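You operate a simulated robot arm through the tools that you are given. There is no shell and no other tool.

Carry out the task below with a simulated robot arm. There is one attempt and no reset: what you move stays moved.

JOB
Wind the red mill's beans through into its box.
Fine: red knob to the green mark, box pushed home, wind till the bowl is empty, box out onto the grey mat; spill nothing.

It is judged by the outcome, as a careful person would: the job done as asked, and still so three seconds after it is handed in. It fails if anything else is knocked over, pushed out of place, dropped, spilled or broken.

ROBOT AND FRAMES
A 7-joint arm with a three-finger gripper, fixed in place. Base frame: the origin is on the floor under the middle of its stand, x ahead of it, y to its left, z up. Readings come in cm, rad, newtons and seconds.
It reaches about 134.2 cm from its shoulder. Its first joint turns from -2.897 to 2.897 rad. Payload 2.69 kg.
Tool frame: the origin (TCP) lies between the finger pads and is the grasp point; the fingertips stand 3 cm ahead of it; z points along the fingers, y is the line along which they close. The gripper opens to 12.8 cm; its body begins 11.7 cm behind the TCP.
Orientation is that of the tool frame in the base frame, as [roll, pitch, yaw] about the fixed x, y, z axes, in that order (R = Rz(yaw) Ry(pitch) Rx(roll)). With the fingers straight down and closing along the base's y, the tool's x points along the base's -x, its y along +y and its z along -z.

CONTROLS
- The arm moves only by the tool send_rows. Its arguments are lists of equal length, an entry for each row: "linear": the shift along the base's x, y, z in units of 500 mm (1.0 is 500 mm), a list of three; "delta_rot": the turn, a rotation vector about the base's x, y, z in units of 90 degrees (1.0 is 90 degrees), a list of three; "jaw": the opening, from 0 (shut) to 1 (fully open). In form: {"linear": [[dx, dy, dz], ...], "delta_rot": [[wx, wy, wz], ...], "jaw": [jaw, ...]}. A call has 1 to 20 rows; each row is the pose to reach, as a shift and turn from the pose commanded when the call began. A call with a number of a shift or a turn outside -1 to 1 is refused whole. Rows are played at 5 a second. More than 5 cm and 0.15 rad between two rows, or a gripper value outside its range, and nothing of the call is played. Where a pose cannot be reached the arm comes as near as it can. A force on the tool above 70 N (or 10 N above the force at the start of the call, whichever is more), or a blocked arm, ends the call early, and 0.2 s more pass. Each finger travels about 12.7 cm/s and halts on what it meets, pressing with about 24 N; the grip force reading is that of the motor and also rises with nothing between the fingers. The clock runs only during rows and for 0.2 s after the last one: add rows that repeat a pose to give the fingers time. It gives the time, the measured TCP pose, the force on the tool (base axes), the opening and the grip force at its end, in the units of the frame above (readings bear some noise), with the torque about the TCP (base axes, N m) and any sound that the robot's microphone picked up.
- Cameras (640 x 400 px; columns grow to the right, rows downward): "scene" is fixed at [5.03, -50.01, 148.1]; the picture's right is [0.07, -1.00, 0.00], its down [-0.42, -0.03, -0.91] and it looks along [0.90, 0.06, -0.42] (base axes); focal length 288 px, centre (320, 200). "wrist" rides on the gripper at [5.8, 5.4, -13.1] in the tool frame; the picture's right is [-0.68, 0.74, 0.00], its down [-0.62, -0.57, -0.55] and it looks along [-0.40, -0.37, 0.84] (tool axes); focal length 234 px, centre (320, 200). There is no depth. A picture from a camera that has moved, and an enlarged one, comes with that camera's place and axes in the base frame and with its lens.
- snapshot(camera): a new picture of that camera. No time passes.
- raise_lower(by): moves the trunk up (or, below 0, down) by that many cm; the arm rides with it, the base frame stays. It gives what a move gives, with no picture.
- enlarge(camera, box): a new picture of the part [left, top, right, bottom] of that camera's present view, enlarged. No time passes.
- job_done(): hands the job in; it is judged then, once.

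Places have to be worked out from the pictures, the camera data and where the tool is seen. Open the gripper and draw the arm clear of the work before you hand the job in, unless the task says otherwise.

The tools are called after "Emit:" as a command line: name --argument value ..., lists and objects as JSON in quotes. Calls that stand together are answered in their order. send_rows: Moves the arm, as the interface text tells. Its arguments: {"type":"object","properties":{"linear":{"type":"array"},"delta_rot":{"type":"array"},"jaw":{"type":"array"}},"required":["linear","delta_rot","jaw"]} The other tools are called the same way: raise_lower (by) moves the trunk up or down; snapshot (camera) takes a picture; enlarge (camera, box) takes an enlarged picture of a part of a camera's view; job_done () hands the job in.

At the start:

```text
t: 0.0
ee_pos: [38.34, -53.74, 138.15]
orientation: [3.141, 0.0, 3.141]
contact_force: [0.7, 0.1, 0.8]
wrist_torque: [-0.03, -0.02, 0.03]
grip_width: 12.82
finger_force: 0.0
trunk travel left (down, up): [-15.0, 20.0]
```

scene: 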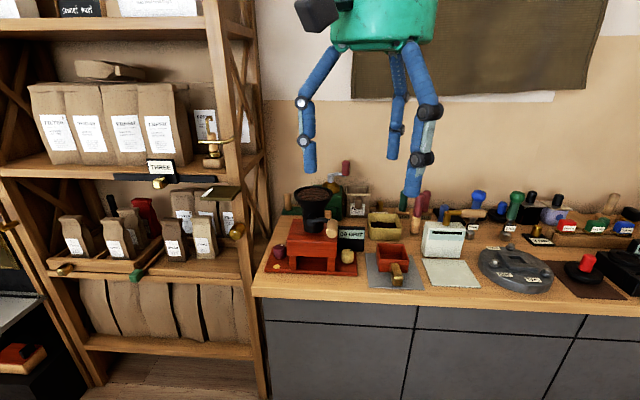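
wrist: 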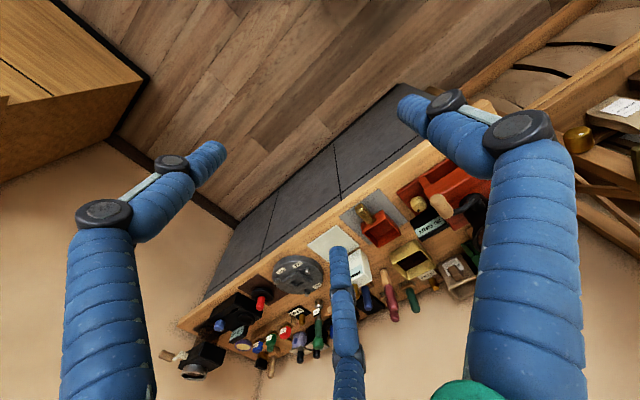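

I start by looking closely at the red mill and the mat around it before moving anything.

Emit:
enlarge --camera "scene" --box '[250, 160, 410, 300]'

Emit:
enlarge --camera "scene" --box '[340, 170, 500, 300]'

Emit:
enlarge --camera "wrist" --box '[300, 140, 520, 320]'

```text
2.86 times, centred on (330, 230) of scene
camera zoom: at [5.03, -50.01, 148.1], right [0.07, -1.0, 0.0], down [-0.42, -0.03, -0.91], along [0.9, 0.06, -0.42], focal length 823 px, centre (291, 114)
```

zoom: 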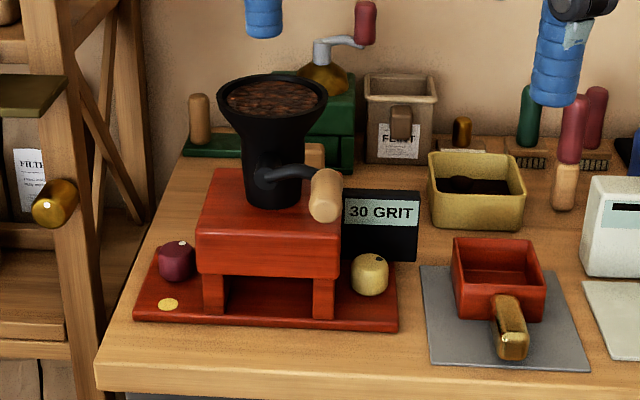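

```text
3.08 times, centred on (420, 235) of scene
camera zoom: at [5.03, -50.01, 148.1], right [0.07, -1.0, 0.0], down [-0.42, -0.03, -0.91], along [0.9, 0.06, -0.42], focal length 886 px, centre (12, 92)
```

zoom: 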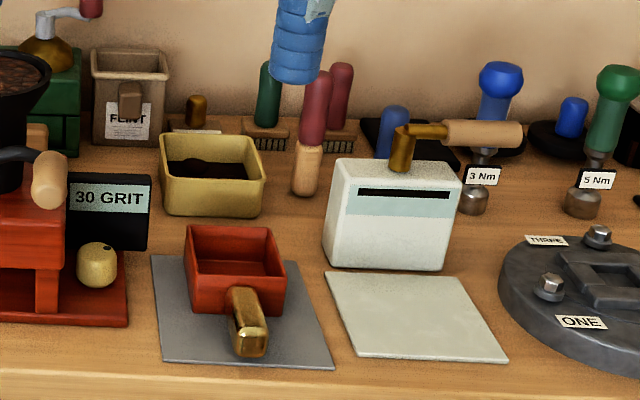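

```text
2.22 times, centred on (410, 230) of wrist
camera zoom: at [32.54, -48.35, 151.33], right [0.68, 0.74, 0.0], down [0.62, -0.57, 0.55], along [0.4, -0.37, -0.84], focal length 520 px, centre (120, 133)
```

zoom: 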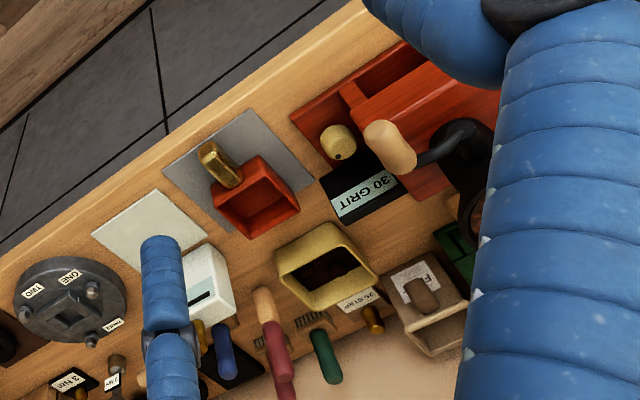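

The two views agree on a counter top near z≈89.7 cm. The grey mat's front edge is near x≈71, y≈-60…-75, with the red box on it and its brass handle pointing at me, and the mill slot is around y≈-43. I move the wrist camera nearer, staying high and in front of the mill, to see the knobs, marks and crank.

Emit:
send_rows --linear '[[0.04, 0.03, -0.02], [0.09, 0.07, -0.05], [0.14, 0.11, -0.08], [0.19, 0.15, -0.11], [0.24, 0.19, -0.14], [0.29, 0.23, -0.17], [0.33, 0.27, -0.2], [0.36, 0.3, -0.22], [0.36, 0.3, -0.22]]' --delta_rot '[[0, 0, 0], [0, 0, 0], [0, 0, 0], [0, 0, 0], [0, 0, 0], [0, 0, 0], [0, 0, 0], [0, 0, 0], [0, 0, 0]]' --jaw '[1, 1, 1, 1, 1, 1, 1, 1, 1]'

Emit:
snapshot --camera "wrist"

Emit:
snapshot --camera "scene"

```text
t: 2.0
ee_pos: [56.54, -38.75, 127.0]
orientation: [3.141, 0.001, 3.142]
contact_force: [0.9, -0.1, 0.0]
wrist_torque: [-0.02, 0.02, 0.01]
grip_width: 12.81
finger_force: 0.1
trunk travel left (down, up): [-15.0, 20.0]
```

```text
taken
camera wrist: at [50.79, -33.41, 140.2], right [0.68, 0.74, 0.0], down [0.62, -0.57, 0.55], along [0.4, -0.37, -0.84], focal length 234 px, centre (320, 200)
```

wrist: 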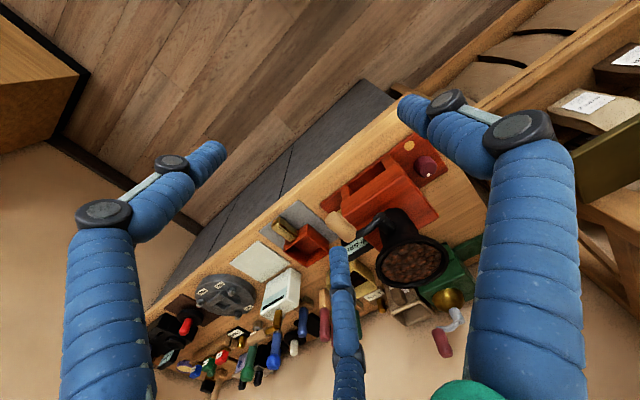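

```text
taken
```

scene: 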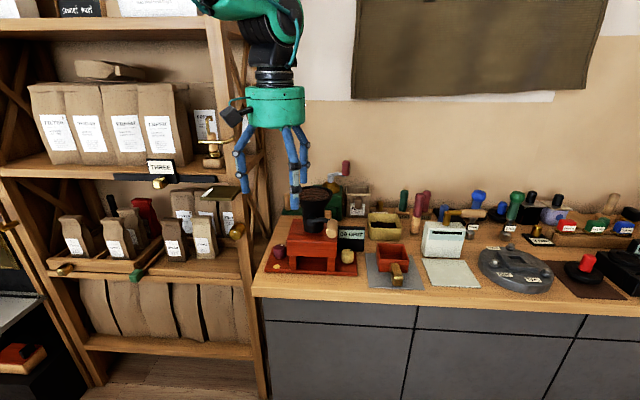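

The mill is in the wrist view now. I enlarge it to read the knobs and crank.

Emit:
enlarge --camera "wrist" --box '[320, 120, 480, 220]'

Emit:
enlarge --camera "wrist" --box '[320, 180, 480, 300]'

Emit:
enlarge --camera "scene" --box '[255, 180, 365, 285]'

```text
4.00 times, centred on (400, 170) of wrist
camera zoom: at [50.79, -33.41, 140.2], right [0.68, 0.74, 0.0], down [0.62, -0.57, 0.55], along [0.4, -0.37, -0.84], focal length 937 px, centre (0, 320)
```

zoom: 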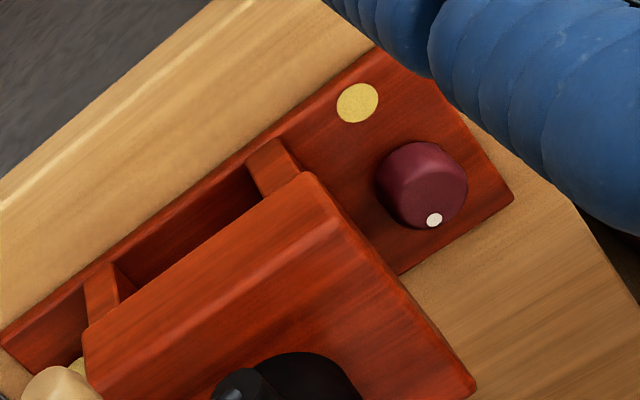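

```text
3.33 times, centred on (400, 240) of wrist
camera zoom: at [50.79, -33.41, 140.2], right [0.68, 0.74, 0.0], down [0.62, -0.57, 0.55], along [0.4, -0.37, -0.84], focal length 781 px, centre (53, 67)
```

zoom: 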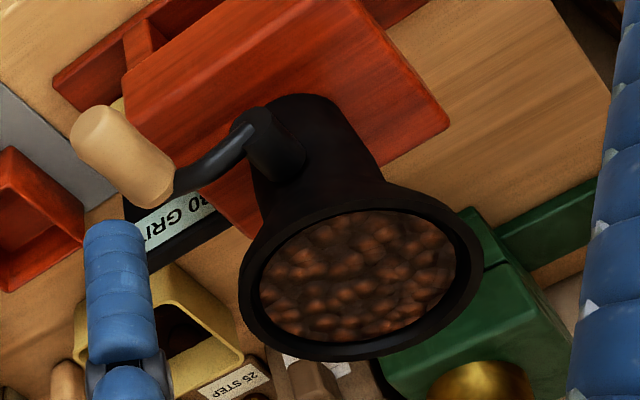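

```text
3.81 times, centred on (310, 232) of scene
camera zoom: at [5.03, -50.01, 148.1], right [0.07, -1.0, 0.0], down [-0.42, -0.03, -0.91], along [0.9, 0.06, -0.42], focal length 1098 px, centre (358, 76)
```

zoom: 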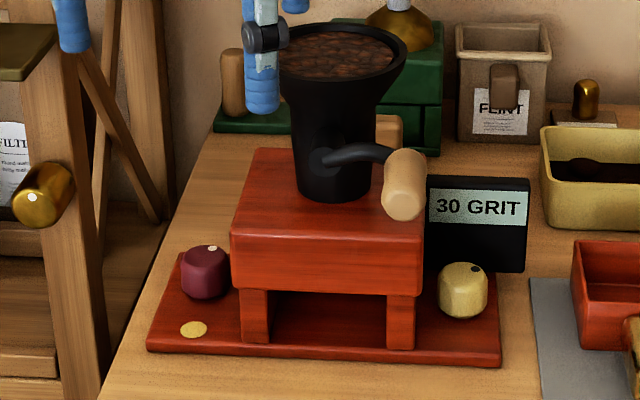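

The crank turns about an axis along x (its grip points at me, on the -y side). The red knob's white dot points back, and the only mark I see near it is yellow. I shift sideways to look for the green mark on the mill's left side.

Emit:
send_rows --linear '[[-0.03, 0.05, -0.01], [-0.06, 0.1, -0.02], [-0.1, 0.15, -0.03], [-0.13, 0.2, -0.04], [-0.13, 0.2, -0.04]]' --delta_rot '[[0, 0, 0], [0, 0, 0], [0, 0, 0], [0, 0, 0], [0, 0, 0]]' --jaw '[1, 1, 1, 1, 1]'

Emit:
snapshot --camera "wrist"

Emit:
enlarge --camera "wrist" --box '[300, 130, 460, 260]'

```text
t: 3.2
ee_pos: [49.84, -28.76, 125.06]
orientation: [3.141, 0.001, 3.141]
contact_force: [-0.7, 0.3, 0.0]
wrist_torque: [-0.02, 0.0, 0.0]
grip_width: 12.8
finger_force: 0.0
trunk travel left (down, up): [-15.0, 20.0]
```

```text
taken
camera wrist: at [44.04, -23.42, 138.21], right [0.68, 0.74, 0.0], down [0.62, -0.57, 0.55], along [0.4, -0.37, -0.84], focal length 234 px, centre (320, 200)
```

wrist: 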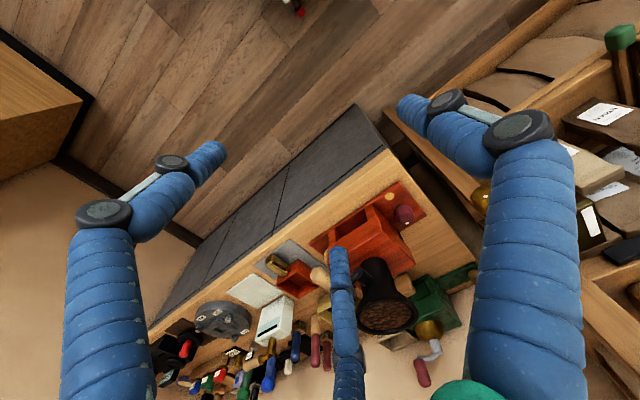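

```text
3.08 times, centred on (380, 195) of wrist
camera zoom: at [44.04, -23.42, 138.21], right [0.68, 0.74, 0.0], down [0.62, -0.57, 0.55], along [0.4, -0.37, -0.84], focal length 720 px, centre (135, 215)
```

zoom: 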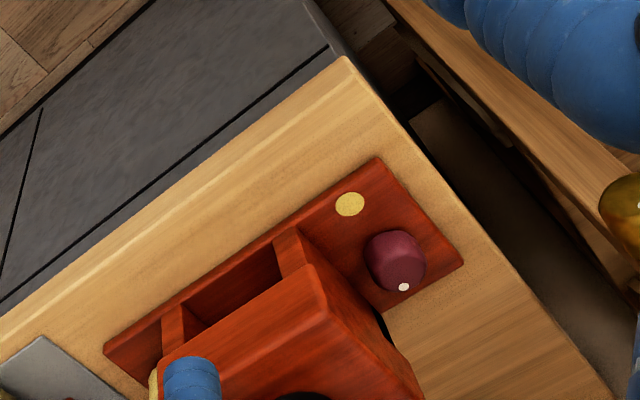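

No mark shows on the mill's left wall. The plate runs back about 6 cm behind the red knob (knob near x≈80, y≈-31), and the knob hides that strip from this side. I go above it with a slight lean so the camera looks straight down past the knob, keeping clear of the hopper (rim about z 114) and the shelf post.

Emit:
send_rows --linear '[[0.02, -0.05, 0.0], [0.08, -0.1, 0.0], [0.15, -0.15, 0.0], [0.23, -0.16, 0.0], [0.31, -0.16, 0.0], [0.39, -0.16, 0.0], [0.46, -0.16, 0.0], [0.52, -0.16, 0.0], [0.57, -0.16, 0.0], [0.57, -0.16, 0.0]]' --delta_rot '[[0, 0, 0], [0, 0.03, 0], [0, 0.06, 0], [0, 0.09, 0], [0, 0.12, 0], [0, 0.15, 0], [0, 0.18, 0], [0, 0.21, 0], [0, 0.23, 0], [0, 0.23, 0]]' --jaw '[1, 1, 1, 1, 1, 1, 1, 1, 1, 1]'

Emit:
snapshot --camera "wrist"

Emit:
snapshot --camera "scene"

```text
t: 5.4
ee_pos: [78.63, -36.37, 125.07]
orientation: [-3.14, -0.364, 3.14]
contact_force: [0.6, 0.1, 0.4]
wrist_torque: [0.02, 0.08, 0.0]
grip_width: 12.82
finger_force: 0.1
trunk travel left (down, up): [-15.0, 20.0]
```

```text
taken
camera wrist: at [77.79, -31.16, 139.3], right [0.63, 0.74, -0.24], down [0.77, -0.57, 0.29], along [0.08, -0.37, -0.93], focal length 234 px, centre (320, 200)
```

wrist: 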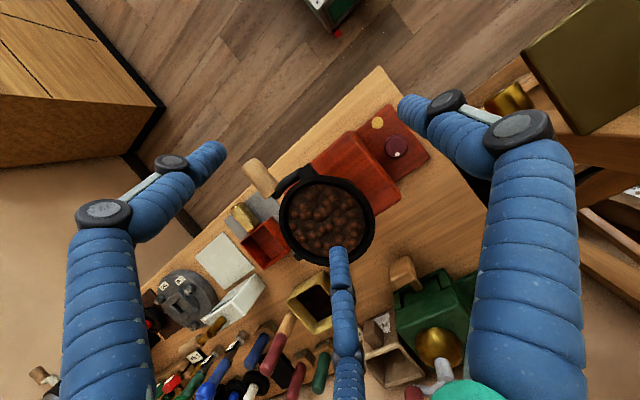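

```text
taken
```

scene: 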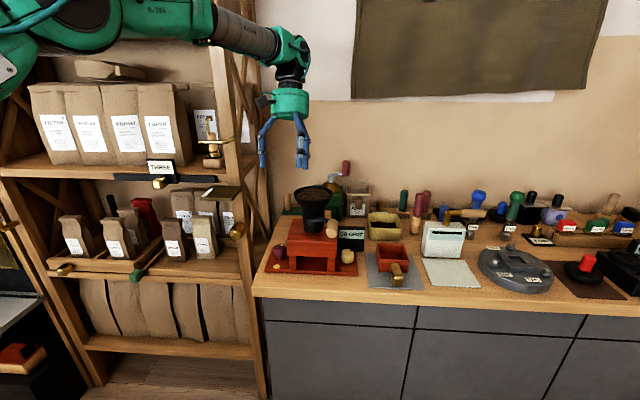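

The knob is now seen from straight above. I enlarge both sides of the base plate.

Emit:
enlarge --camera "wrist" --box '[340, 90, 440, 200]'

Emit:
enlarge --camera "wrist" --box '[220, 140, 380, 280]'

Emit:
enlarge --camera "scene" --box '[255, 235, 375, 285]'

```text
3.64 times, centred on (390, 145) of wrist
camera zoom: at [77.79, -31.16, 139.3], right [0.63, 0.74, -0.24], down [0.77, -0.57, 0.29], along [0.08, -0.37, -0.93], focal length 852 px, centre (66, 400)
```

zoom: 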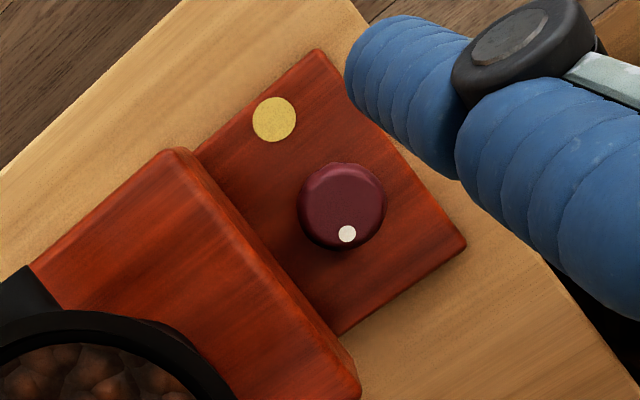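

```text
2.86 times, centred on (300, 210) of wrist
camera zoom: at [77.79, -31.16, 139.3], right [0.63, 0.74, -0.24], down [0.77, -0.57, 0.29], along [0.08, -0.37, -0.93], focal length 669 px, centre (377, 171)
```

zoom: 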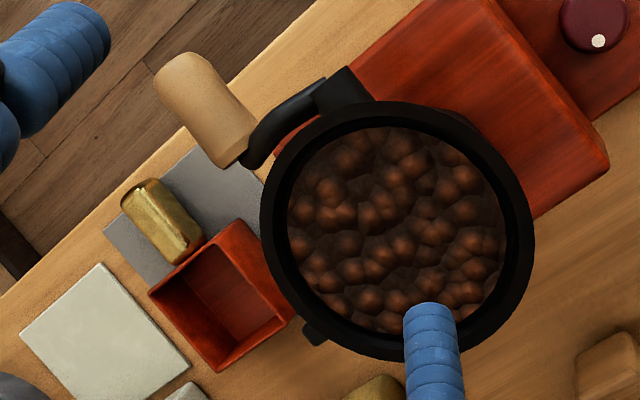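

```text
5.33 times, centred on (315, 260) of scene
camera zoom: at [5.03, -50.01, 148.1], right [0.07, -1.0, 0.0], down [-0.42, -0.03, -0.91], along [0.9, 0.06, -0.42], focal length 1536 px, centre (347, -120)
```

zoom: 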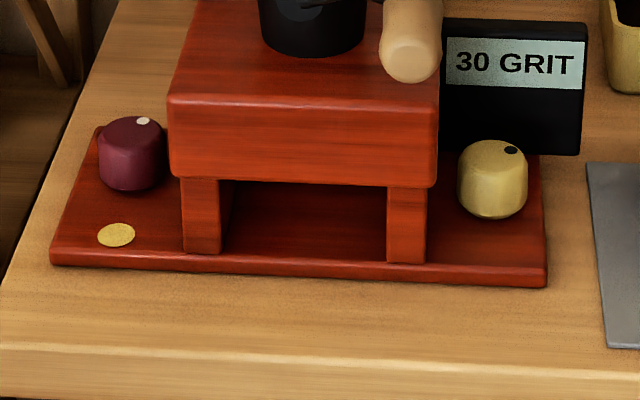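

No green mark near the red knob from above. I enlarge harder on the knob's rim and on the yellow-knob side before moving.

Emit:
enlarge --camera "wrist" --box '[365, 105, 435, 170]'

Emit:
enlarge --camera "scene" --box '[262, 235, 302, 275]'

Emit:
enlarge --camera "scene" --box '[330, 225, 375, 280]'

```text
6.15 times, centred on (400, 138) of wrist
camera zoom: at [77.79, -31.16, 139.3], right [0.63, 0.74, -0.24], down [0.77, -0.57, 0.29], along [0.08, -0.37, -0.93], focal length 1441 px, centre (-172, 585)
```

zoom: 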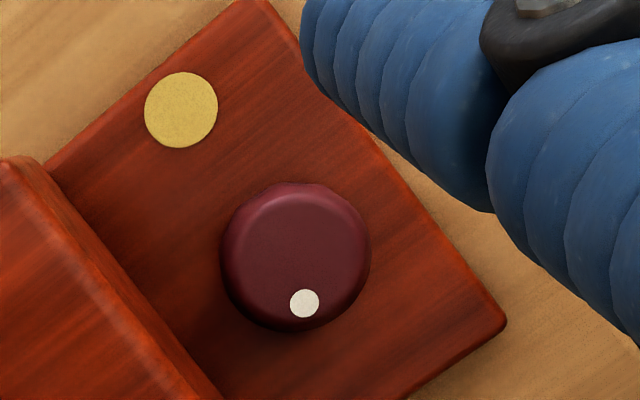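

```text
10.00 times, centred on (282, 255) of scene
camera zoom: at [5.03, -50.01, 148.1], right [0.07, -1.0, 0.0], down [-0.42, -0.03, -0.91], along [0.9, 0.06, -0.42], focal length 2881 px, centre (700, -350)
```

zoom: 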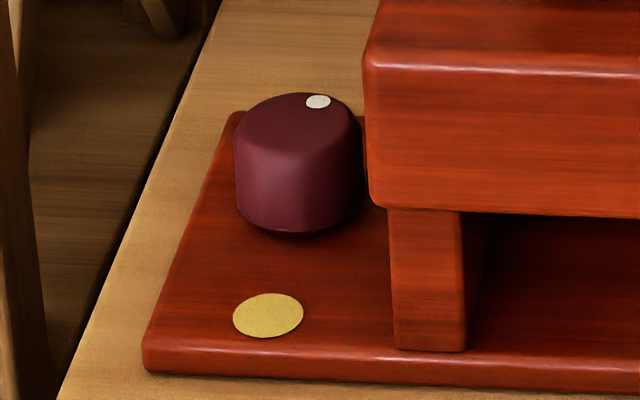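

```text
7.27 times, centred on (352, 252) of scene
camera zoom: at [5.03, -50.01, 148.1], right [0.07, -1.0, 0.0], down [-0.42, -0.03, -0.91], along [0.9, 0.06, -0.42], focal length 2095 px, centre (84, -182)
```

zoom: 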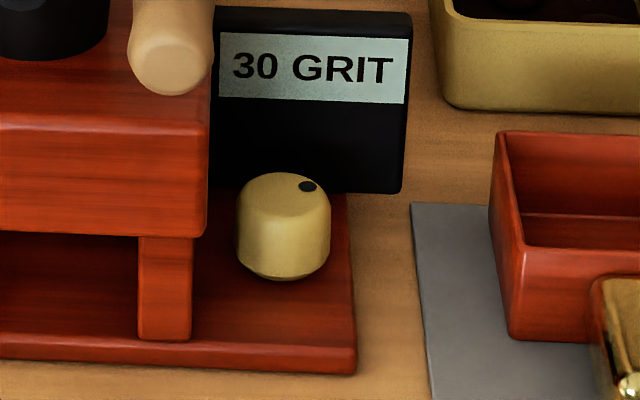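

Still nothing green here, so I shift over to look straight down on the yellow knob's side of the plate and behind the GRIT box.

Emit:
send_rows --linear '[[0.01, -0.08, 0], [0.02, -0.16, 0], [0.03, -0.24, 0], [0.04, -0.32, 0], [0.05, -0.4, 0], [0.06, -0.46, 0], [0.06, -0.46, 0]]' --delta_rot '[[0, 0, 0], [0, 0, 0], [0, 0, 0], [0, 0, 0], [0, 0, 0], [0, 0, 0], [0, 0, 0]]' --jaw '[1, 1, 1, 1, 1, 1, 1]'

Emit:
snapshot --camera "wrist"

Emit:
enlarge --camera "wrist" --box '[300, 60, 460, 200]'

```text
t: 7.0
ee_pos: [77.95, -57.09, 123.89]
orientation: [-3.141, -0.361, -3.141]
contact_force: [0.3, 0.0, -0.5]
wrist_torque: [0.0, 0.04, 0.03]
grip_width: 12.81
finger_force: 0.1
out of reach, approached as far as the arm can: row 4, 5, 6, 7
trunk travel left (down, up): [-15.0, 20.0]
```

```text
taken
camera wrist: at [77.18, -51.64, 138.27], right [0.63, 0.74, -0.24], down [0.77, -0.57, 0.3], along [0.08, -0.37, -0.92], focal length 234 px, centre (320, 200)
```

wrist: 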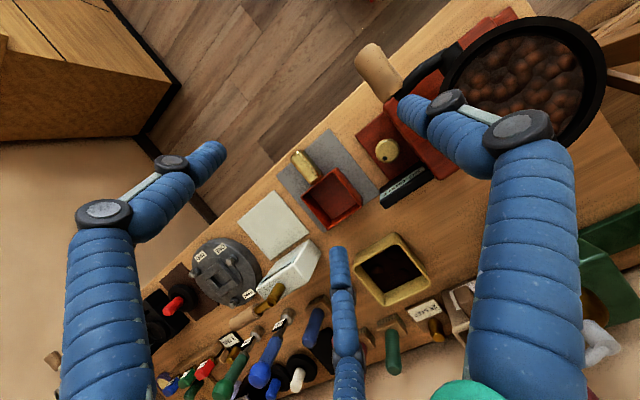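

```text
2.86 times, centred on (380, 130) of wrist
camera zoom: at [77.18, -51.64, 138.27], right [0.63, 0.74, -0.24], down [0.77, -0.57, 0.3], along [0.08, -0.37, -0.92], focal length 669 px, centre (149, 400)
```

zoom: 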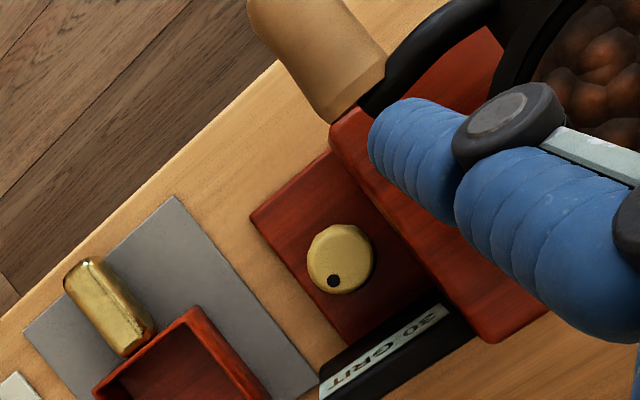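

The yellow knob's side shows no green mark either, though the GRIT box hides part of the plate. That pose was near the reach limit. I scan the rest of the counter for anything green that could be the mark.

Emit:
enlarge --camera "scene" --box '[270, 160, 390, 240]'

Emit:
enlarge --camera "scene" --box '[450, 180, 640, 300]'

Emit:
enlarge --camera "wrist" --box '[260, 120, 440, 260]'

Emit:
enlarge --camera "wrist" --box '[140, 230, 320, 400]'

```text
5.00 times, centred on (330, 200) of scene
camera zoom: at [5.03, -50.01, 148.1], right [0.07, -1.0, 0.0], down [-0.42, -0.03, -0.91], along [0.9, 0.06, -0.42], focal length 1440 px, centre (270, 200)
```

zoom: 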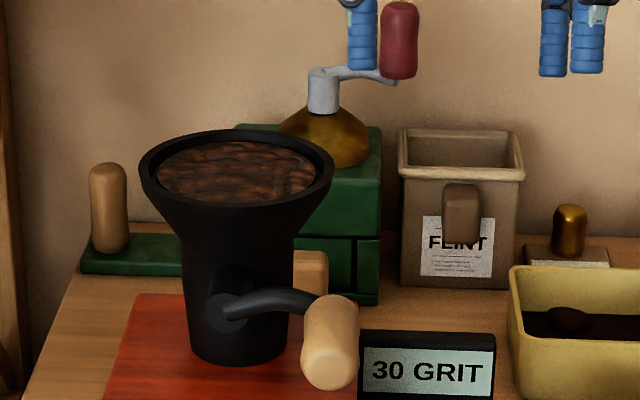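

```text
3.33 times, centred on (545, 240) of scene
camera zoom: at [5.03, -50.01, 148.1], right [0.07, -1.0, 0.0], down [-0.42, -0.03, -0.91], along [0.9, 0.06, -0.42], focal length 960 px, centre (-430, 67)
```

zoom: 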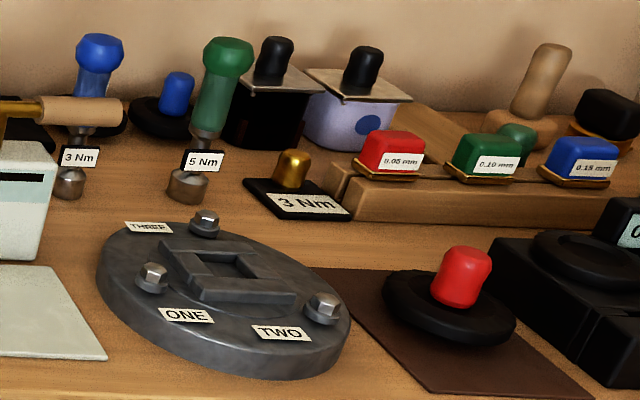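

```text
2.86 times, centred on (350, 190) of wrist
camera zoom: at [77.18, -51.64, 138.27], right [0.63, 0.74, -0.24], down [0.77, -0.57, 0.3], along [0.08, -0.37, -0.92], focal length 669 px, centre (234, 229)
```

zoom: 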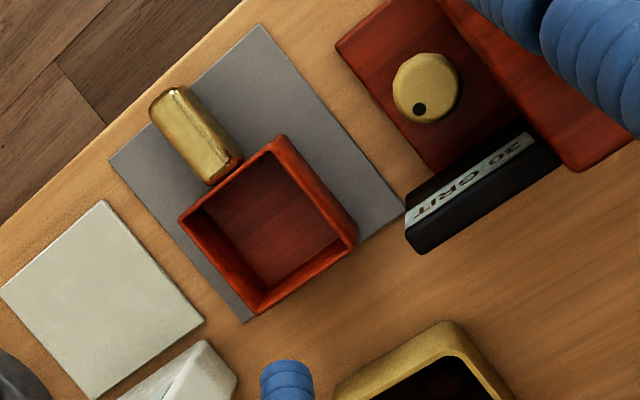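

```text
2.35 times, centred on (230, 315) of wrist
camera zoom: at [77.18, -51.64, 138.27], right [0.63, 0.74, -0.24], down [0.77, -0.57, 0.3], along [0.08, -0.37, -0.92], focal length 551 px, centre (532, -71)
```

zoom: 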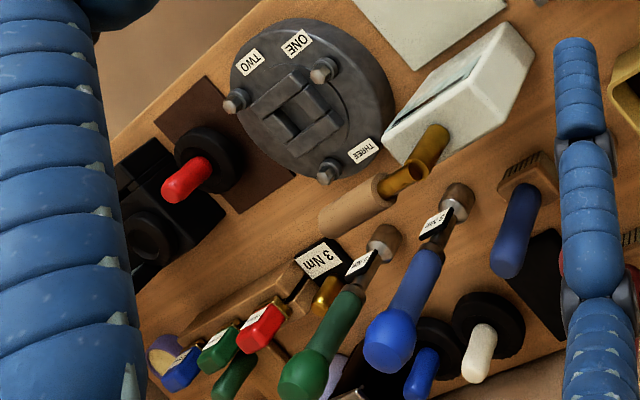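

Nothing on the rest of the counter qualifies. I back out in front of the mill and then tilt for a low view of its left wall and the rear of the plate from the left.

Emit:
send_rows --linear '[[-0.05, 0.05, 0], [-0.1, 0.1, 0], [-0.15, 0.16, 0], [-0.2, 0.22, 0], [-0.25, 0.28, 0], [-0.3, 0.34, 0], [-0.35, 0.4, 0], [-0.4, 0.46, 0], [-0.4, 0.46, 0]]' --delta_rot '[[0, -0.03, 0], [0, -0.06, 0], [0, -0.09, 0], [0, -0.12, 0], [0, -0.15, 0], [0, -0.18, 0], [0, -0.21, 0], [0, -0.23, 0], [0, -0.23, 0]]' --jaw '[1, 1, 1, 1, 1, 1, 1, 1, 1]'

```text
t: 9.0
ee_pos: [57.58, -34.09, 124.09]
orientation: [-3.141, 0.0, -3.141]
contact_force: [-0.5, -0.5, 0.5]
wrist_torque: [-0.08, -0.09, 0.01]
grip_width: 12.78
finger_force: 0.1
trunk travel left (down, up): [-15.0, 20.0]
```

I'm at (57.6, -34.1, 124) upright. Now I tilt about x and lower to get the side view of the mill's left wall.

Emit:
send_rows --linear '[[0.0, 0.024, -0.04], [0.0, 0.048, -0.08], [0.0, 0.072, -0.12], [0.01, 0.096, -0.16], [0.02, 0.12, -0.2], [0.03, 0.144, -0.25], [0.04, 0.168, -0.3], [0.048, 0.19, -0.34], [0.048, 0.19, -0.34]]' --delta_rot '[[-0.055, 0, 0], [-0.11, 0, 0], [-0.165, 0, 0], [-0.22, 0, 0], [-0.275, 0, 0], [-0.33, 0, 0], [-0.385, 0, 0], [-0.444, 0, 0], [-0.444, 0, 0]]' --jaw '[1, 1, 1, 1, 1, 1, 1, 1, 1]'

Emit:
snapshot --camera "wrist"

Emit:
snapshot --camera "scene"

```text
t: 11.0
ee_pos: [60.22, -24.22, 107.15]
orientation: [-2.444, 0.002, -3.14]
contact_force: [0.0, -0.2, 0.1]
wrist_torque: [-0.03, 0.02, -0.04]
grip_width: 12.79
finger_force: 0.0
trunk travel left (down, up): [-15.0, 20.0]
```

```text
taken
camera wrist: at [54.42, -11.7, 113.75], right [0.68, 0.56, -0.47], down [0.62, -0.08, 0.78], along [0.4, -0.82, -0.4], focal length 234 px, centre (320, 200)
```

wrist: 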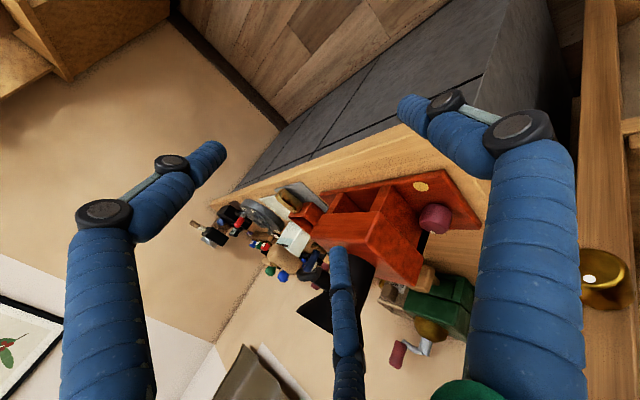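

```text
taken
```

scene: 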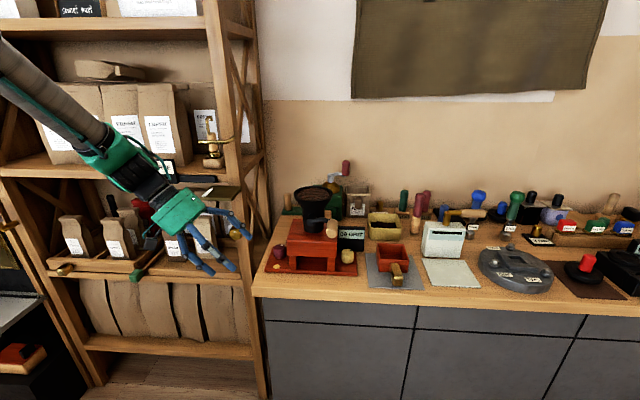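

Emit:
enlarge --camera "wrist" --box '[290, 150, 490, 300]'

Emit:
enlarge --camera "wrist" --box '[370, 160, 480, 260]'

```text
2.67 times, centred on (390, 225) of wrist
camera zoom: at [54.42, -11.7, 113.75], right [0.68, 0.56, -0.47], down [0.62, -0.08, 0.78], along [0.4, -0.82, -0.4], focal length 624 px, centre (133, 133)
```

zoom: 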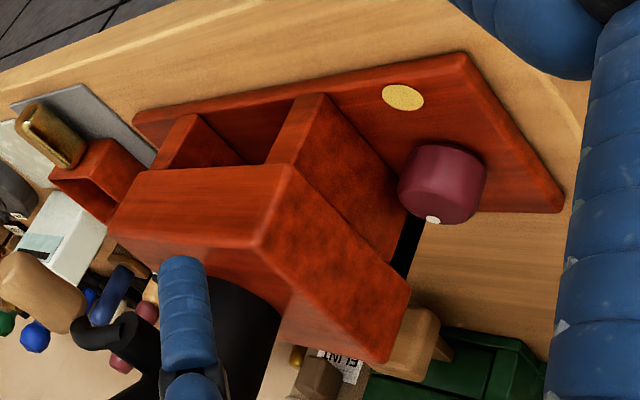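

```text
4.00 times, centred on (425, 210) of wrist
camera zoom: at [54.42, -11.7, 113.75], right [0.68, 0.56, -0.47], down [0.62, -0.08, 0.78], along [0.4, -0.82, -0.4], focal length 937 px, centre (-100, 160)
```

zoom: 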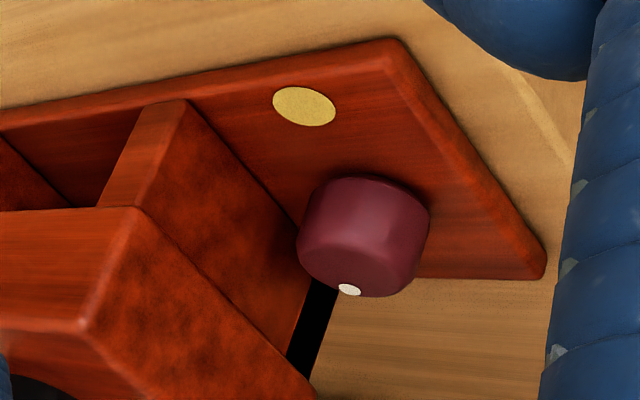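

The left wall is bare, but a black strip shows behind the mill body at the back of the plate. I enlarge that.

Emit:
enlarge --camera "wrist" --box '[415, 200, 465, 260]'

Emit:
enlarge --camera "wrist" --box '[330, 160, 430, 230]'

```text
6.67 times, centred on (440, 230) of wrist
camera zoom: at [54.42, -11.7, 113.75], right [0.68, 0.56, -0.47], down [0.62, -0.08, 0.78], along [0.4, -0.82, -0.4], focal length 1561 px, centre (-480, 0)
```

zoom: 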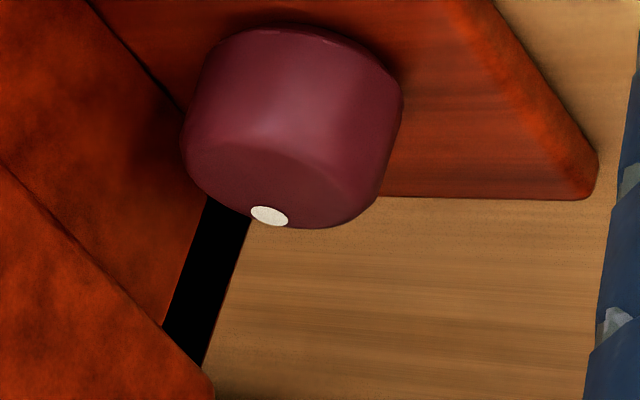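

```text
5.71 times, centred on (380, 195) of wrist
camera zoom: at [54.42, -11.7, 113.75], right [0.68, 0.56, -0.47], down [0.62, -0.08, 0.78], along [0.4, -0.82, -0.4], focal length 1338 px, centre (-23, 229)
```

zoom: 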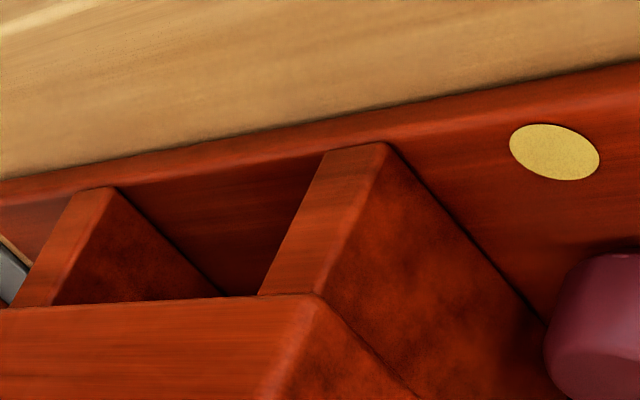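

The strip is something black standing just behind the mill. I need a look from behind: I straighten up and rise clear, then yaw the hand so the camera leads, and go over the top.

Emit:
send_rows --linear '[[-0.02, 0.0, 0.05], [-0.03, -0.02, 0.12], [-0.03, -0.05, 0.19], [-0.03, -0.09, 0.26], [-0.03, -0.14, 0.32], [-0.03, -0.19, 0.36], [-0.03, -0.23, 0.38], [-0.03, -0.26, 0.38], [-0.03, -0.26, 0.38]]' --delta_rot '[[0.055, 0, 0], [0.11, 0, 0], [0.165, 0, 0], [0.22, 0, 0], [0.275, 0, 0], [0.33, 0, 0], [0.385, 0, 0], [0.444, 0, 0], [0.444, 0, 0]]' --jaw '[1, 1, 1, 1, 1, 1, 1, 1, 1]'

Emit:
send_rows --linear '[[0, 0, 0], [0, 0, 0], [0, 0, 0], [0, 0, 0], [0, 0, 0], [0, 0, 0], [0, 0, 0], [0, 0, 0], [0, 0, 0], [0, 0, 0], [0, 0, 0], [0, 0, 0]]' --delta_rot '[[0, 0, -0.09], [0, 0, -0.18], [0, 0, -0.27], [0, 0, -0.36], [0, 0, -0.45], [0, 0, -0.54], [0, 0, -0.63], [0, 0, -0.72], [0, 0, -0.81], [0, 0, -0.9], [0, 0, -0.99], [0, 0, -0.99]]' --jaw '[1, 1, 1, 1, 1, 1, 1, 1, 1, 1, 1, 1]'

```text
t: 13.0
ee_pos: [58.94, -37.3, 126.04]
orientation: [3.139, -0.001, 3.141]
contact_force: [0.6, -0.7, 0.2]
wrist_torque: [0.07, 0.0, -0.04]
grip_width: 12.79
finger_force: 0.1
trunk travel left (down, up): [-15.0, 20.0]
```

```text
t: 15.6
ee_pos: [58.75, -37.33, 125.98]
orientation: [3.141, 0.0, 1.585]
contact_force: [0.2, -1.3, -0.1]
wrist_torque: [0.03, -0.03, 0.02]
grip_width: 12.82
finger_force: 0.1
trunk travel left (down, up): [-15.0, 20.0]
```

Yaw worked. Now I glide forward at z≈126 (fingertips 123, above hopper rim 114 and the green mill's crank ~116) to look back from behind the mill.

Emit:
send_rows --linear '[[0.08, -0.01, 0], [0.16, -0.02, 0], [0.24, -0.03, 0], [0.32, -0.04, 0], [0.4, -0.05, 0], [0.48, -0.05, 0], [0.55, -0.05, 0], [0.61, -0.05, 0], [0.66, -0.05, 0], [0.66, -0.05, 0]]' --delta_rot '[[0, 0, 0], [0, 0, 0], [0, 0, 0], [0, 0, 0], [0, 0, 0], [0, 0, 0], [0, 0, 0], [0, 0, 0], [0, 0, 0], [0, 0, 0]]' --jaw '[1, 1, 1, 1, 1, 1, 1, 1, 1, 1]'

Emit:
snapshot --camera "wrist"

Emit:
enlarge --camera "wrist" --box '[200, 50, 400, 200]'

```text
t: 17.8
ee_pos: [91.56, -40.0, 125.86]
orientation: [-3.14, 0.001, 1.587]
contact_force: [0.3, 0.4, -0.5]
wrist_torque: [-0.01, 0.04, -0.01]
grip_width: 12.79
finger_force: 0.1
trunk travel left (down, up): [-15.0, 20.0]
```

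```text
taken
camera wrist: at [96.89, -34.11, 138.93], right [0.75, -0.67, 0.0], down [-0.56, -0.62, 0.55], along [-0.37, -0.41, -0.84], focal length 234 px, centre (320, 200)
```

wrist: 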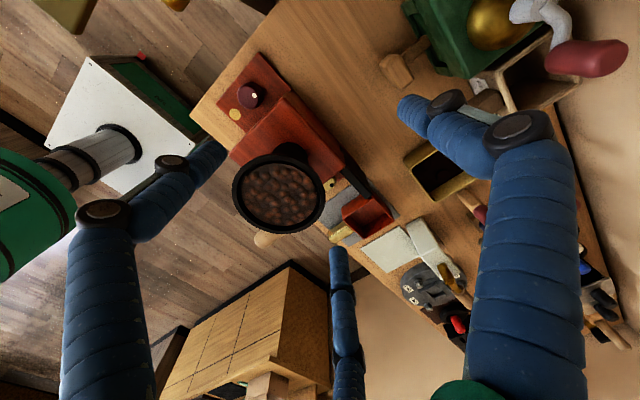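

```text
2.67 times, centred on (300, 125) of wrist
camera zoom: at [96.89, -34.11, 138.93], right [0.75, -0.67, 0.0], down [-0.56, -0.62, 0.55], along [-0.37, -0.41, -0.84], focal length 624 px, centre (373, 400)
```

zoom: 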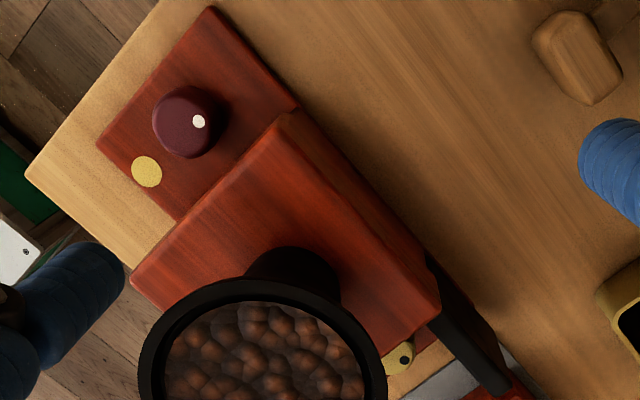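

From behind, the plate around the red knob again shows only the yellow disc. I enlarge this view further on the knob, the yellow-knob side, and the surroundings.

Emit:
enlarge --camera "wrist" --box '[225, 50, 315, 130]'

Emit:
enlarge --camera "wrist" --box '[300, 130, 420, 270]'

```text
5.00 times, centred on (270, 90) of wrist
camera zoom: at [96.89, -34.11, 138.93], right [0.75, -0.67, 0.0], down [-0.56, -0.62, 0.55], along [-0.37, -0.41, -0.84], focal length 1171 px, centre (570, 750)
```

zoom: 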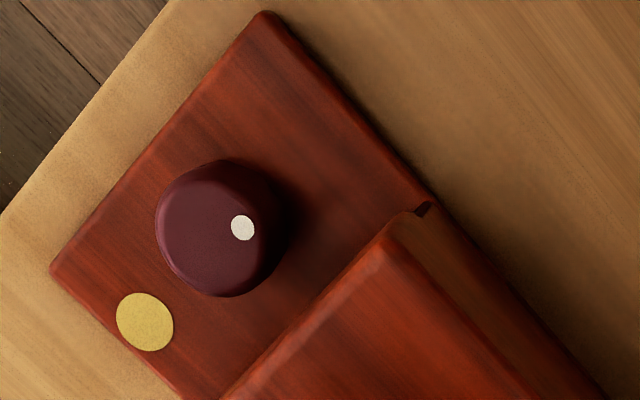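

```text
2.86 times, centred on (360, 200) of wrist
camera zoom: at [96.89, -34.11, 138.93], right [0.75, -0.67, 0.0], down [-0.56, -0.62, 0.55], along [-0.37, -0.41, -0.84], focal length 669 px, centre (206, 200)
```

zoom: 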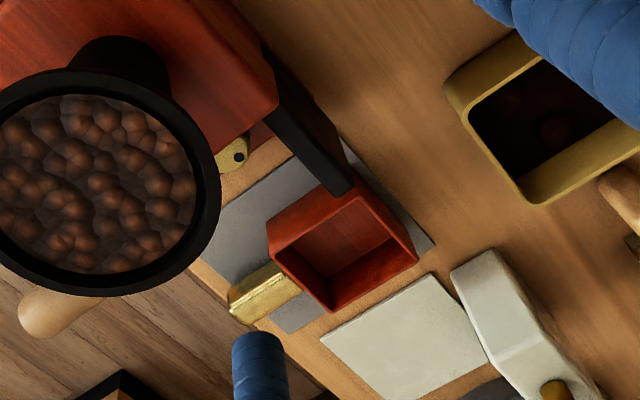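

No green anywhere from behind either. The one side I haven't seen is the mill's right wall, so I back out the way I came and yaw the other way.

Emit:
send_rows --linear '[[-0.08, 0, 0], [-0.16, 0, 0], [-0.24, 0, 0], [-0.32, -0.02, 0], [-0.4, -0.04, 0], [-0.48, -0.08, 0], [-0.55, -0.13, 0], [-0.61, -0.18, 0], [-0.64, -0.24, 0], [-0.66, -0.3, 0], [-0.66, -0.3, 0]]' --delta_rot '[[0, 0, 0], [0, 0, 0], [0, 0, 0], [0, 0, 0], [0, 0, 0.09], [0, 0, 0.18], [0, 0, 0.27], [0, 0, 0.36], [0, 0, 0.45], [0, 0, 0.54], [0, 0, 0.6]]' --jaw '[1, 1, 1, 1, 1, 1, 1, 1, 1, 1, 1]'

Emit:
send_rows --linear '[[0, -0.02, 0], [0, -0.04, 0], [0, -0.06, 0], [0, -0.08, -0.02], [0, -0.1, -0.04], [0, -0.12, -0.06], [0, -0.14, -0.08], [0, -0.16, -0.1], [0, -0.18, -0.12], [0, -0.18, -0.14], [0, -0.18, -0.14]]' --delta_rot '[[0, 0, 0.09], [0, 0, 0.18], [0, 0, 0.27], [0, 0, 0.36], [0, 0, 0.45], [0, 0, 0.54], [0, 0, 0.63], [0, 0, 0.72], [0, 0, 0.81], [0, 0, 0.9], [0, 0, 0.99]]' --jaw '[1, 1, 1, 1, 1, 1, 1, 1, 1, 1, 1]'

```text
t: 20.2
ee_pos: [58.65, -54.97, 126.1]
orientation: [-3.141, 0.0, 2.531]
contact_force: [-0.1, -0.1, -0.9]
wrist_torque: [0.03, 0.0, 0.01]
grip_width: 12.81
finger_force: 0.2
trunk travel left (down, up): [-15.0, 20.0]
```

```text
t: 22.6
ee_pos: [58.83, -63.9, 118.92]
orientation: [-3.141, 0.0, -2.197]
contact_force: [0.2, 0.0, 0.6]
wrist_torque: [0.0, 0.0, 0.0]
grip_width: 12.82
finger_force: 0.1
trunk travel left (down, up): [-15.0, 20.0]
```

Now I tilt toward +y and lower a bit to see the mill's right wall and the strip between it and the yellow knob.

Emit:
send_rows --linear '[[0.01, 0, -0.03], [0.02, -0.01, -0.06], [0.04, -0.02, -0.09], [0.06, -0.03, -0.12], [0.08, -0.03, -0.15], [0.1, -0.03, -0.17], [0.11, -0.03, -0.18], [0.11, -0.03, -0.18]]' --delta_rot '[[0.06, 0, 0], [0.12, 0, 0], [0.18, 0, 0], [0.24, 0, 0], [0.3, 0, 0], [0.36, 0, 0], [0.43, 0, 0], [0.43, 0, 0]]' --jaw '[1, 1, 1, 1, 1, 1, 1, 1]'

Emit:
snapshot --camera "wrist"

Emit:
enlarge --camera "wrist" --box '[220, 100, 420, 260]'

```text
t: 24.4
ee_pos: [64.38, -65.29, 109.86]
orientation: [2.7, 0.531, -2.321]
contact_force: [1.0, -0.2, -0.1]
wrist_torque: [0.09, 0.01, 0.03]
grip_width: 12.78
finger_force: 0.1
trunk travel left (down, up): [-15.0, 20.0]
```

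```text
taken
camera wrist: at [56.63, -74.87, 119.09], right [-0.2, 0.76, 0.61], down [0.82, -0.21, 0.53], along [0.54, 0.61, -0.58], focal length 234 px, centre (320, 200)
```

wrist: 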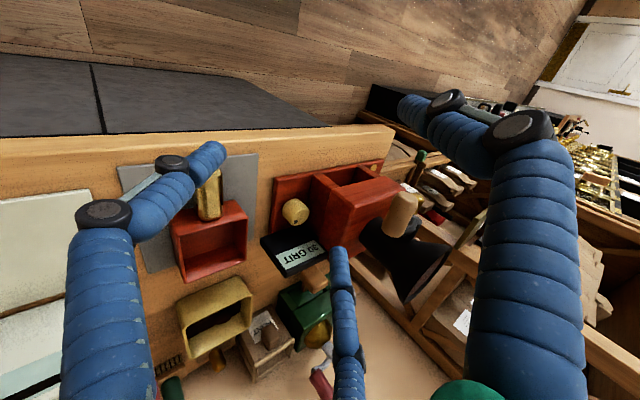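

```text
2.50 times, centred on (320, 180) of wrist
camera zoom: at [56.63, -74.87, 119.09], right [-0.2, 0.76, 0.61], down [0.82, -0.21, 0.53], along [0.54, 0.61, -0.58], focal length 585 px, centre (320, 250)
```

zoom: 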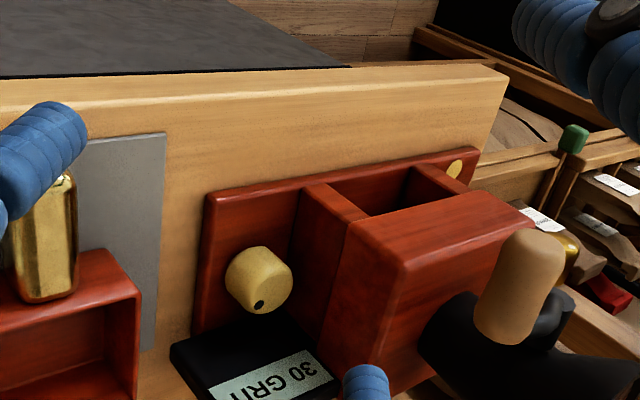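

The right side is bare too, so the disc in front of the red knob is the only mark on the mill. I look at its colour as closely as I can, and check the shelf-side area.

Emit:
enlarge --camera "scene" --box '[272, 258, 292, 272]'

Emit:
enlarge --camera "wrist" --box '[360, 140, 400, 180]'

Emit:
enlarge --camera "scene" --box '[200, 170, 300, 280]'

```text
16.00 times, centred on (282, 265) of scene
camera zoom: at [5.03, -50.01, 148.1], right [0.07, -1.0, 0.0], down [-0.42, -0.03, -0.91], along [0.9, 0.06, -0.42], focal length 4610 px, centre (928, -840)
```

zoom: 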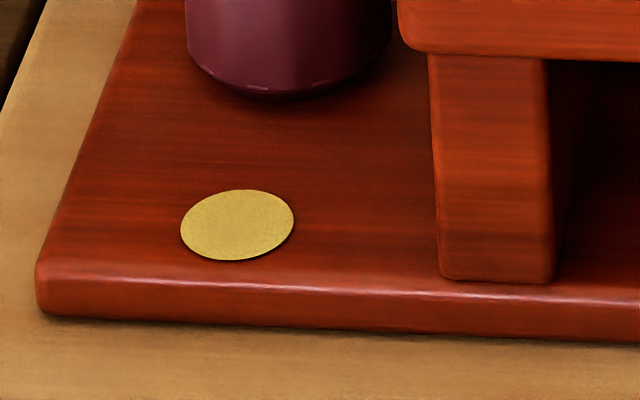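

```text
10.00 times, centred on (380, 160) of wrist
camera zoom: at [56.63, -74.87, 119.09], right [-0.2, 0.76, 0.61], down [0.82, -0.21, 0.53], along [0.54, 0.61, -0.58], focal length 2342 px, centre (-280, 600)
```

zoom: 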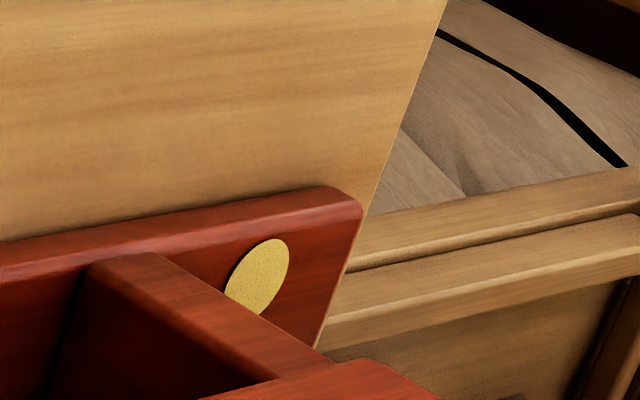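

```text
3.64 times, centred on (250, 225) of scene
camera zoom: at [5.03, -50.01, 148.1], right [0.07, -1.0, 0.0], down [-0.42, -0.03, -0.91], along [0.9, 0.06, -0.42], focal length 1048 px, centre (574, 109)
```

zoom: 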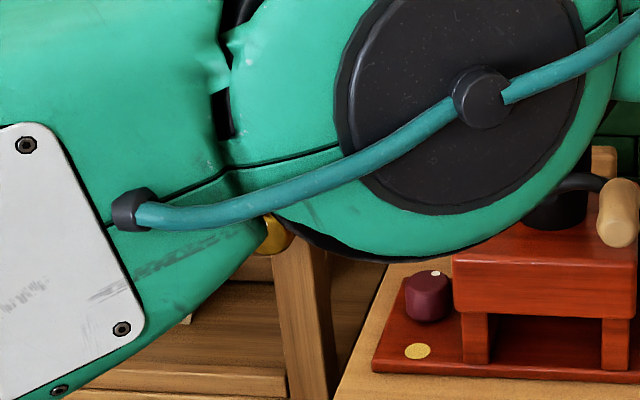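

The disc is the only mark beside the red knob, so for now it's my candidate. I'll re-check it closely when the hand is near. First I straighten up, moving back clear, and close the fingers in free air to learn how they come together.

Emit:
send_rows --linear '[[-0.02, 0.02, 0.03], [-0.05, 0.05, 0.07], [-0.08, 0.08, 0.11], [-0.11, 0.11, 0.15], [-0.14, 0.14, 0.19], [-0.16, 0.17, 0.23], [-0.18, 0.2, 0.26], [-0.18, 0.2, 0.26], [-0.18, 0.2, 0.26], [-0.18, 0.2, 0.26]]' --delta_rot '[[-0.06, 0, 0], [-0.12, 0, 0], [-0.18, 0, 0], [-0.24, 0, 0], [-0.3, 0, 0], [-0.36, 0, 0], [-0.43, 0, 0], [-0.43, 0, 0], [-0.43, 0, 0], [-0.43, 0, 0]]' --jaw '[1, 1, 1, 1, 1, 1, 0.6, 0.3, 0.3, 0.3]'

Emit:
snapshot --camera "wrist"

Emit:
snapshot --camera "scene"

```text
t: 26.6
ee_pos: [55.23, -55.51, 122.88]
orientation: [3.141, -0.001, -2.199]
contact_force: [-0.2, -0.5, 0.1]
wrist_torque: [0.0, -0.03, 0.03]
grip_width: 3.86
finger_force: 0.1
trunk travel left (down, up): [-15.0, 20.0]
```

```text
taken
camera wrist: at [47.58, -57.12, 135.96], right [-0.2, 0.98, 0.0], down [0.82, 0.17, 0.55], along [0.54, 0.11, -0.84], focal length 234 px, centre (320, 200)
```

wrist: 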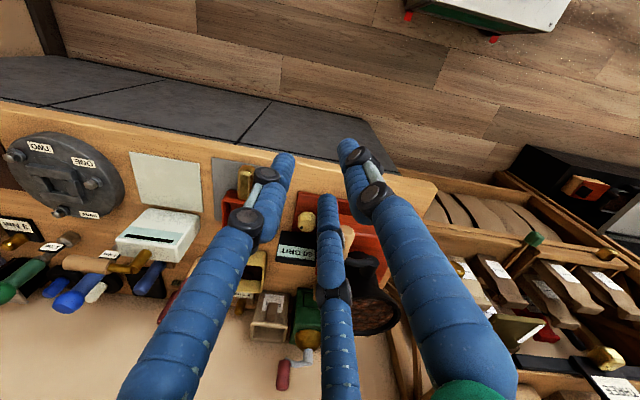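

```text
taken
```

scene: 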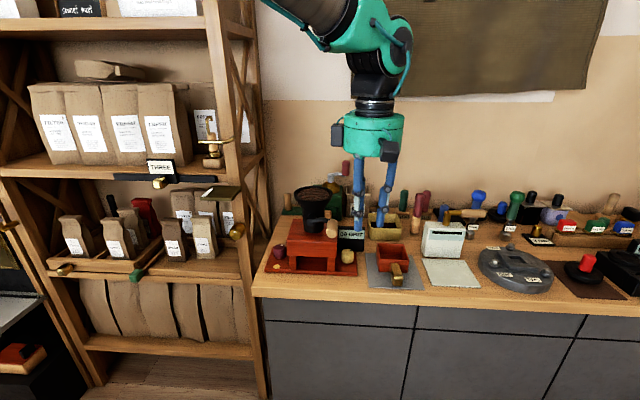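

The fingers are a centric three-jaw set (thumb at tool +y, two others about 120° either side), good for a round knob. Clearance by the red knob is tight between the hopper and the shelf post, so I look closely at the post and the front of the mill before planning.

Emit:
enlarge --camera "scene" --box '[190, 60, 320, 280]'

Emit:
enlarge --camera "scene" --box '[300, 90, 430, 240]'

```text
1.82 times, centred on (255, 170) of scene
camera zoom: at [5.03, -50.01, 148.1], right [0.07, -1.0, 0.0], down [-0.42, -0.03, -0.91], along [0.9, 0.06, -0.42], focal length 524 px, centre (438, 254)
```

zoom: 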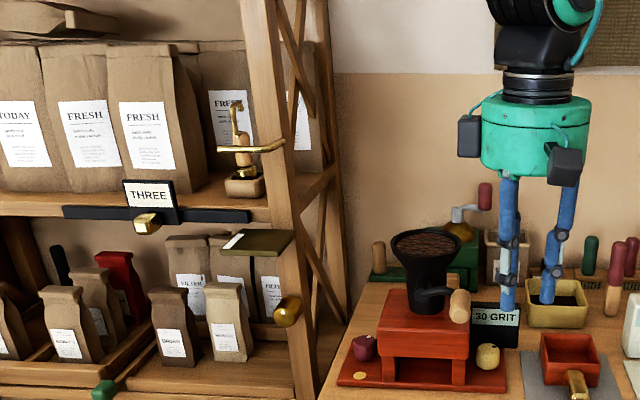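

```text
2.67 times, centred on (365, 165) of scene
camera zoom: at [5.03, -50.01, 148.1], right [0.07, -1.0, 0.0], down [-0.42, -0.03, -0.91], along [0.9, 0.06, -0.42], focal length 768 px, centre (200, 293)
```

zoom: 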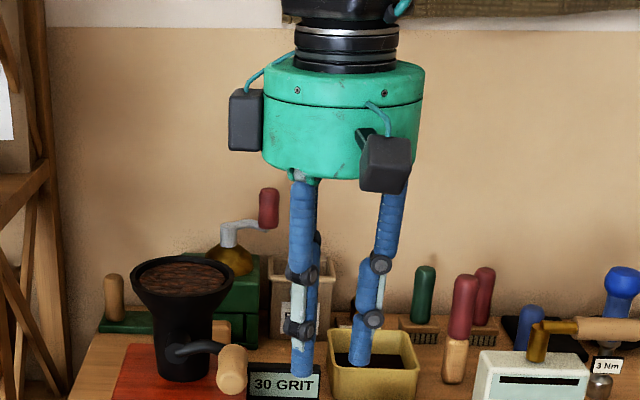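

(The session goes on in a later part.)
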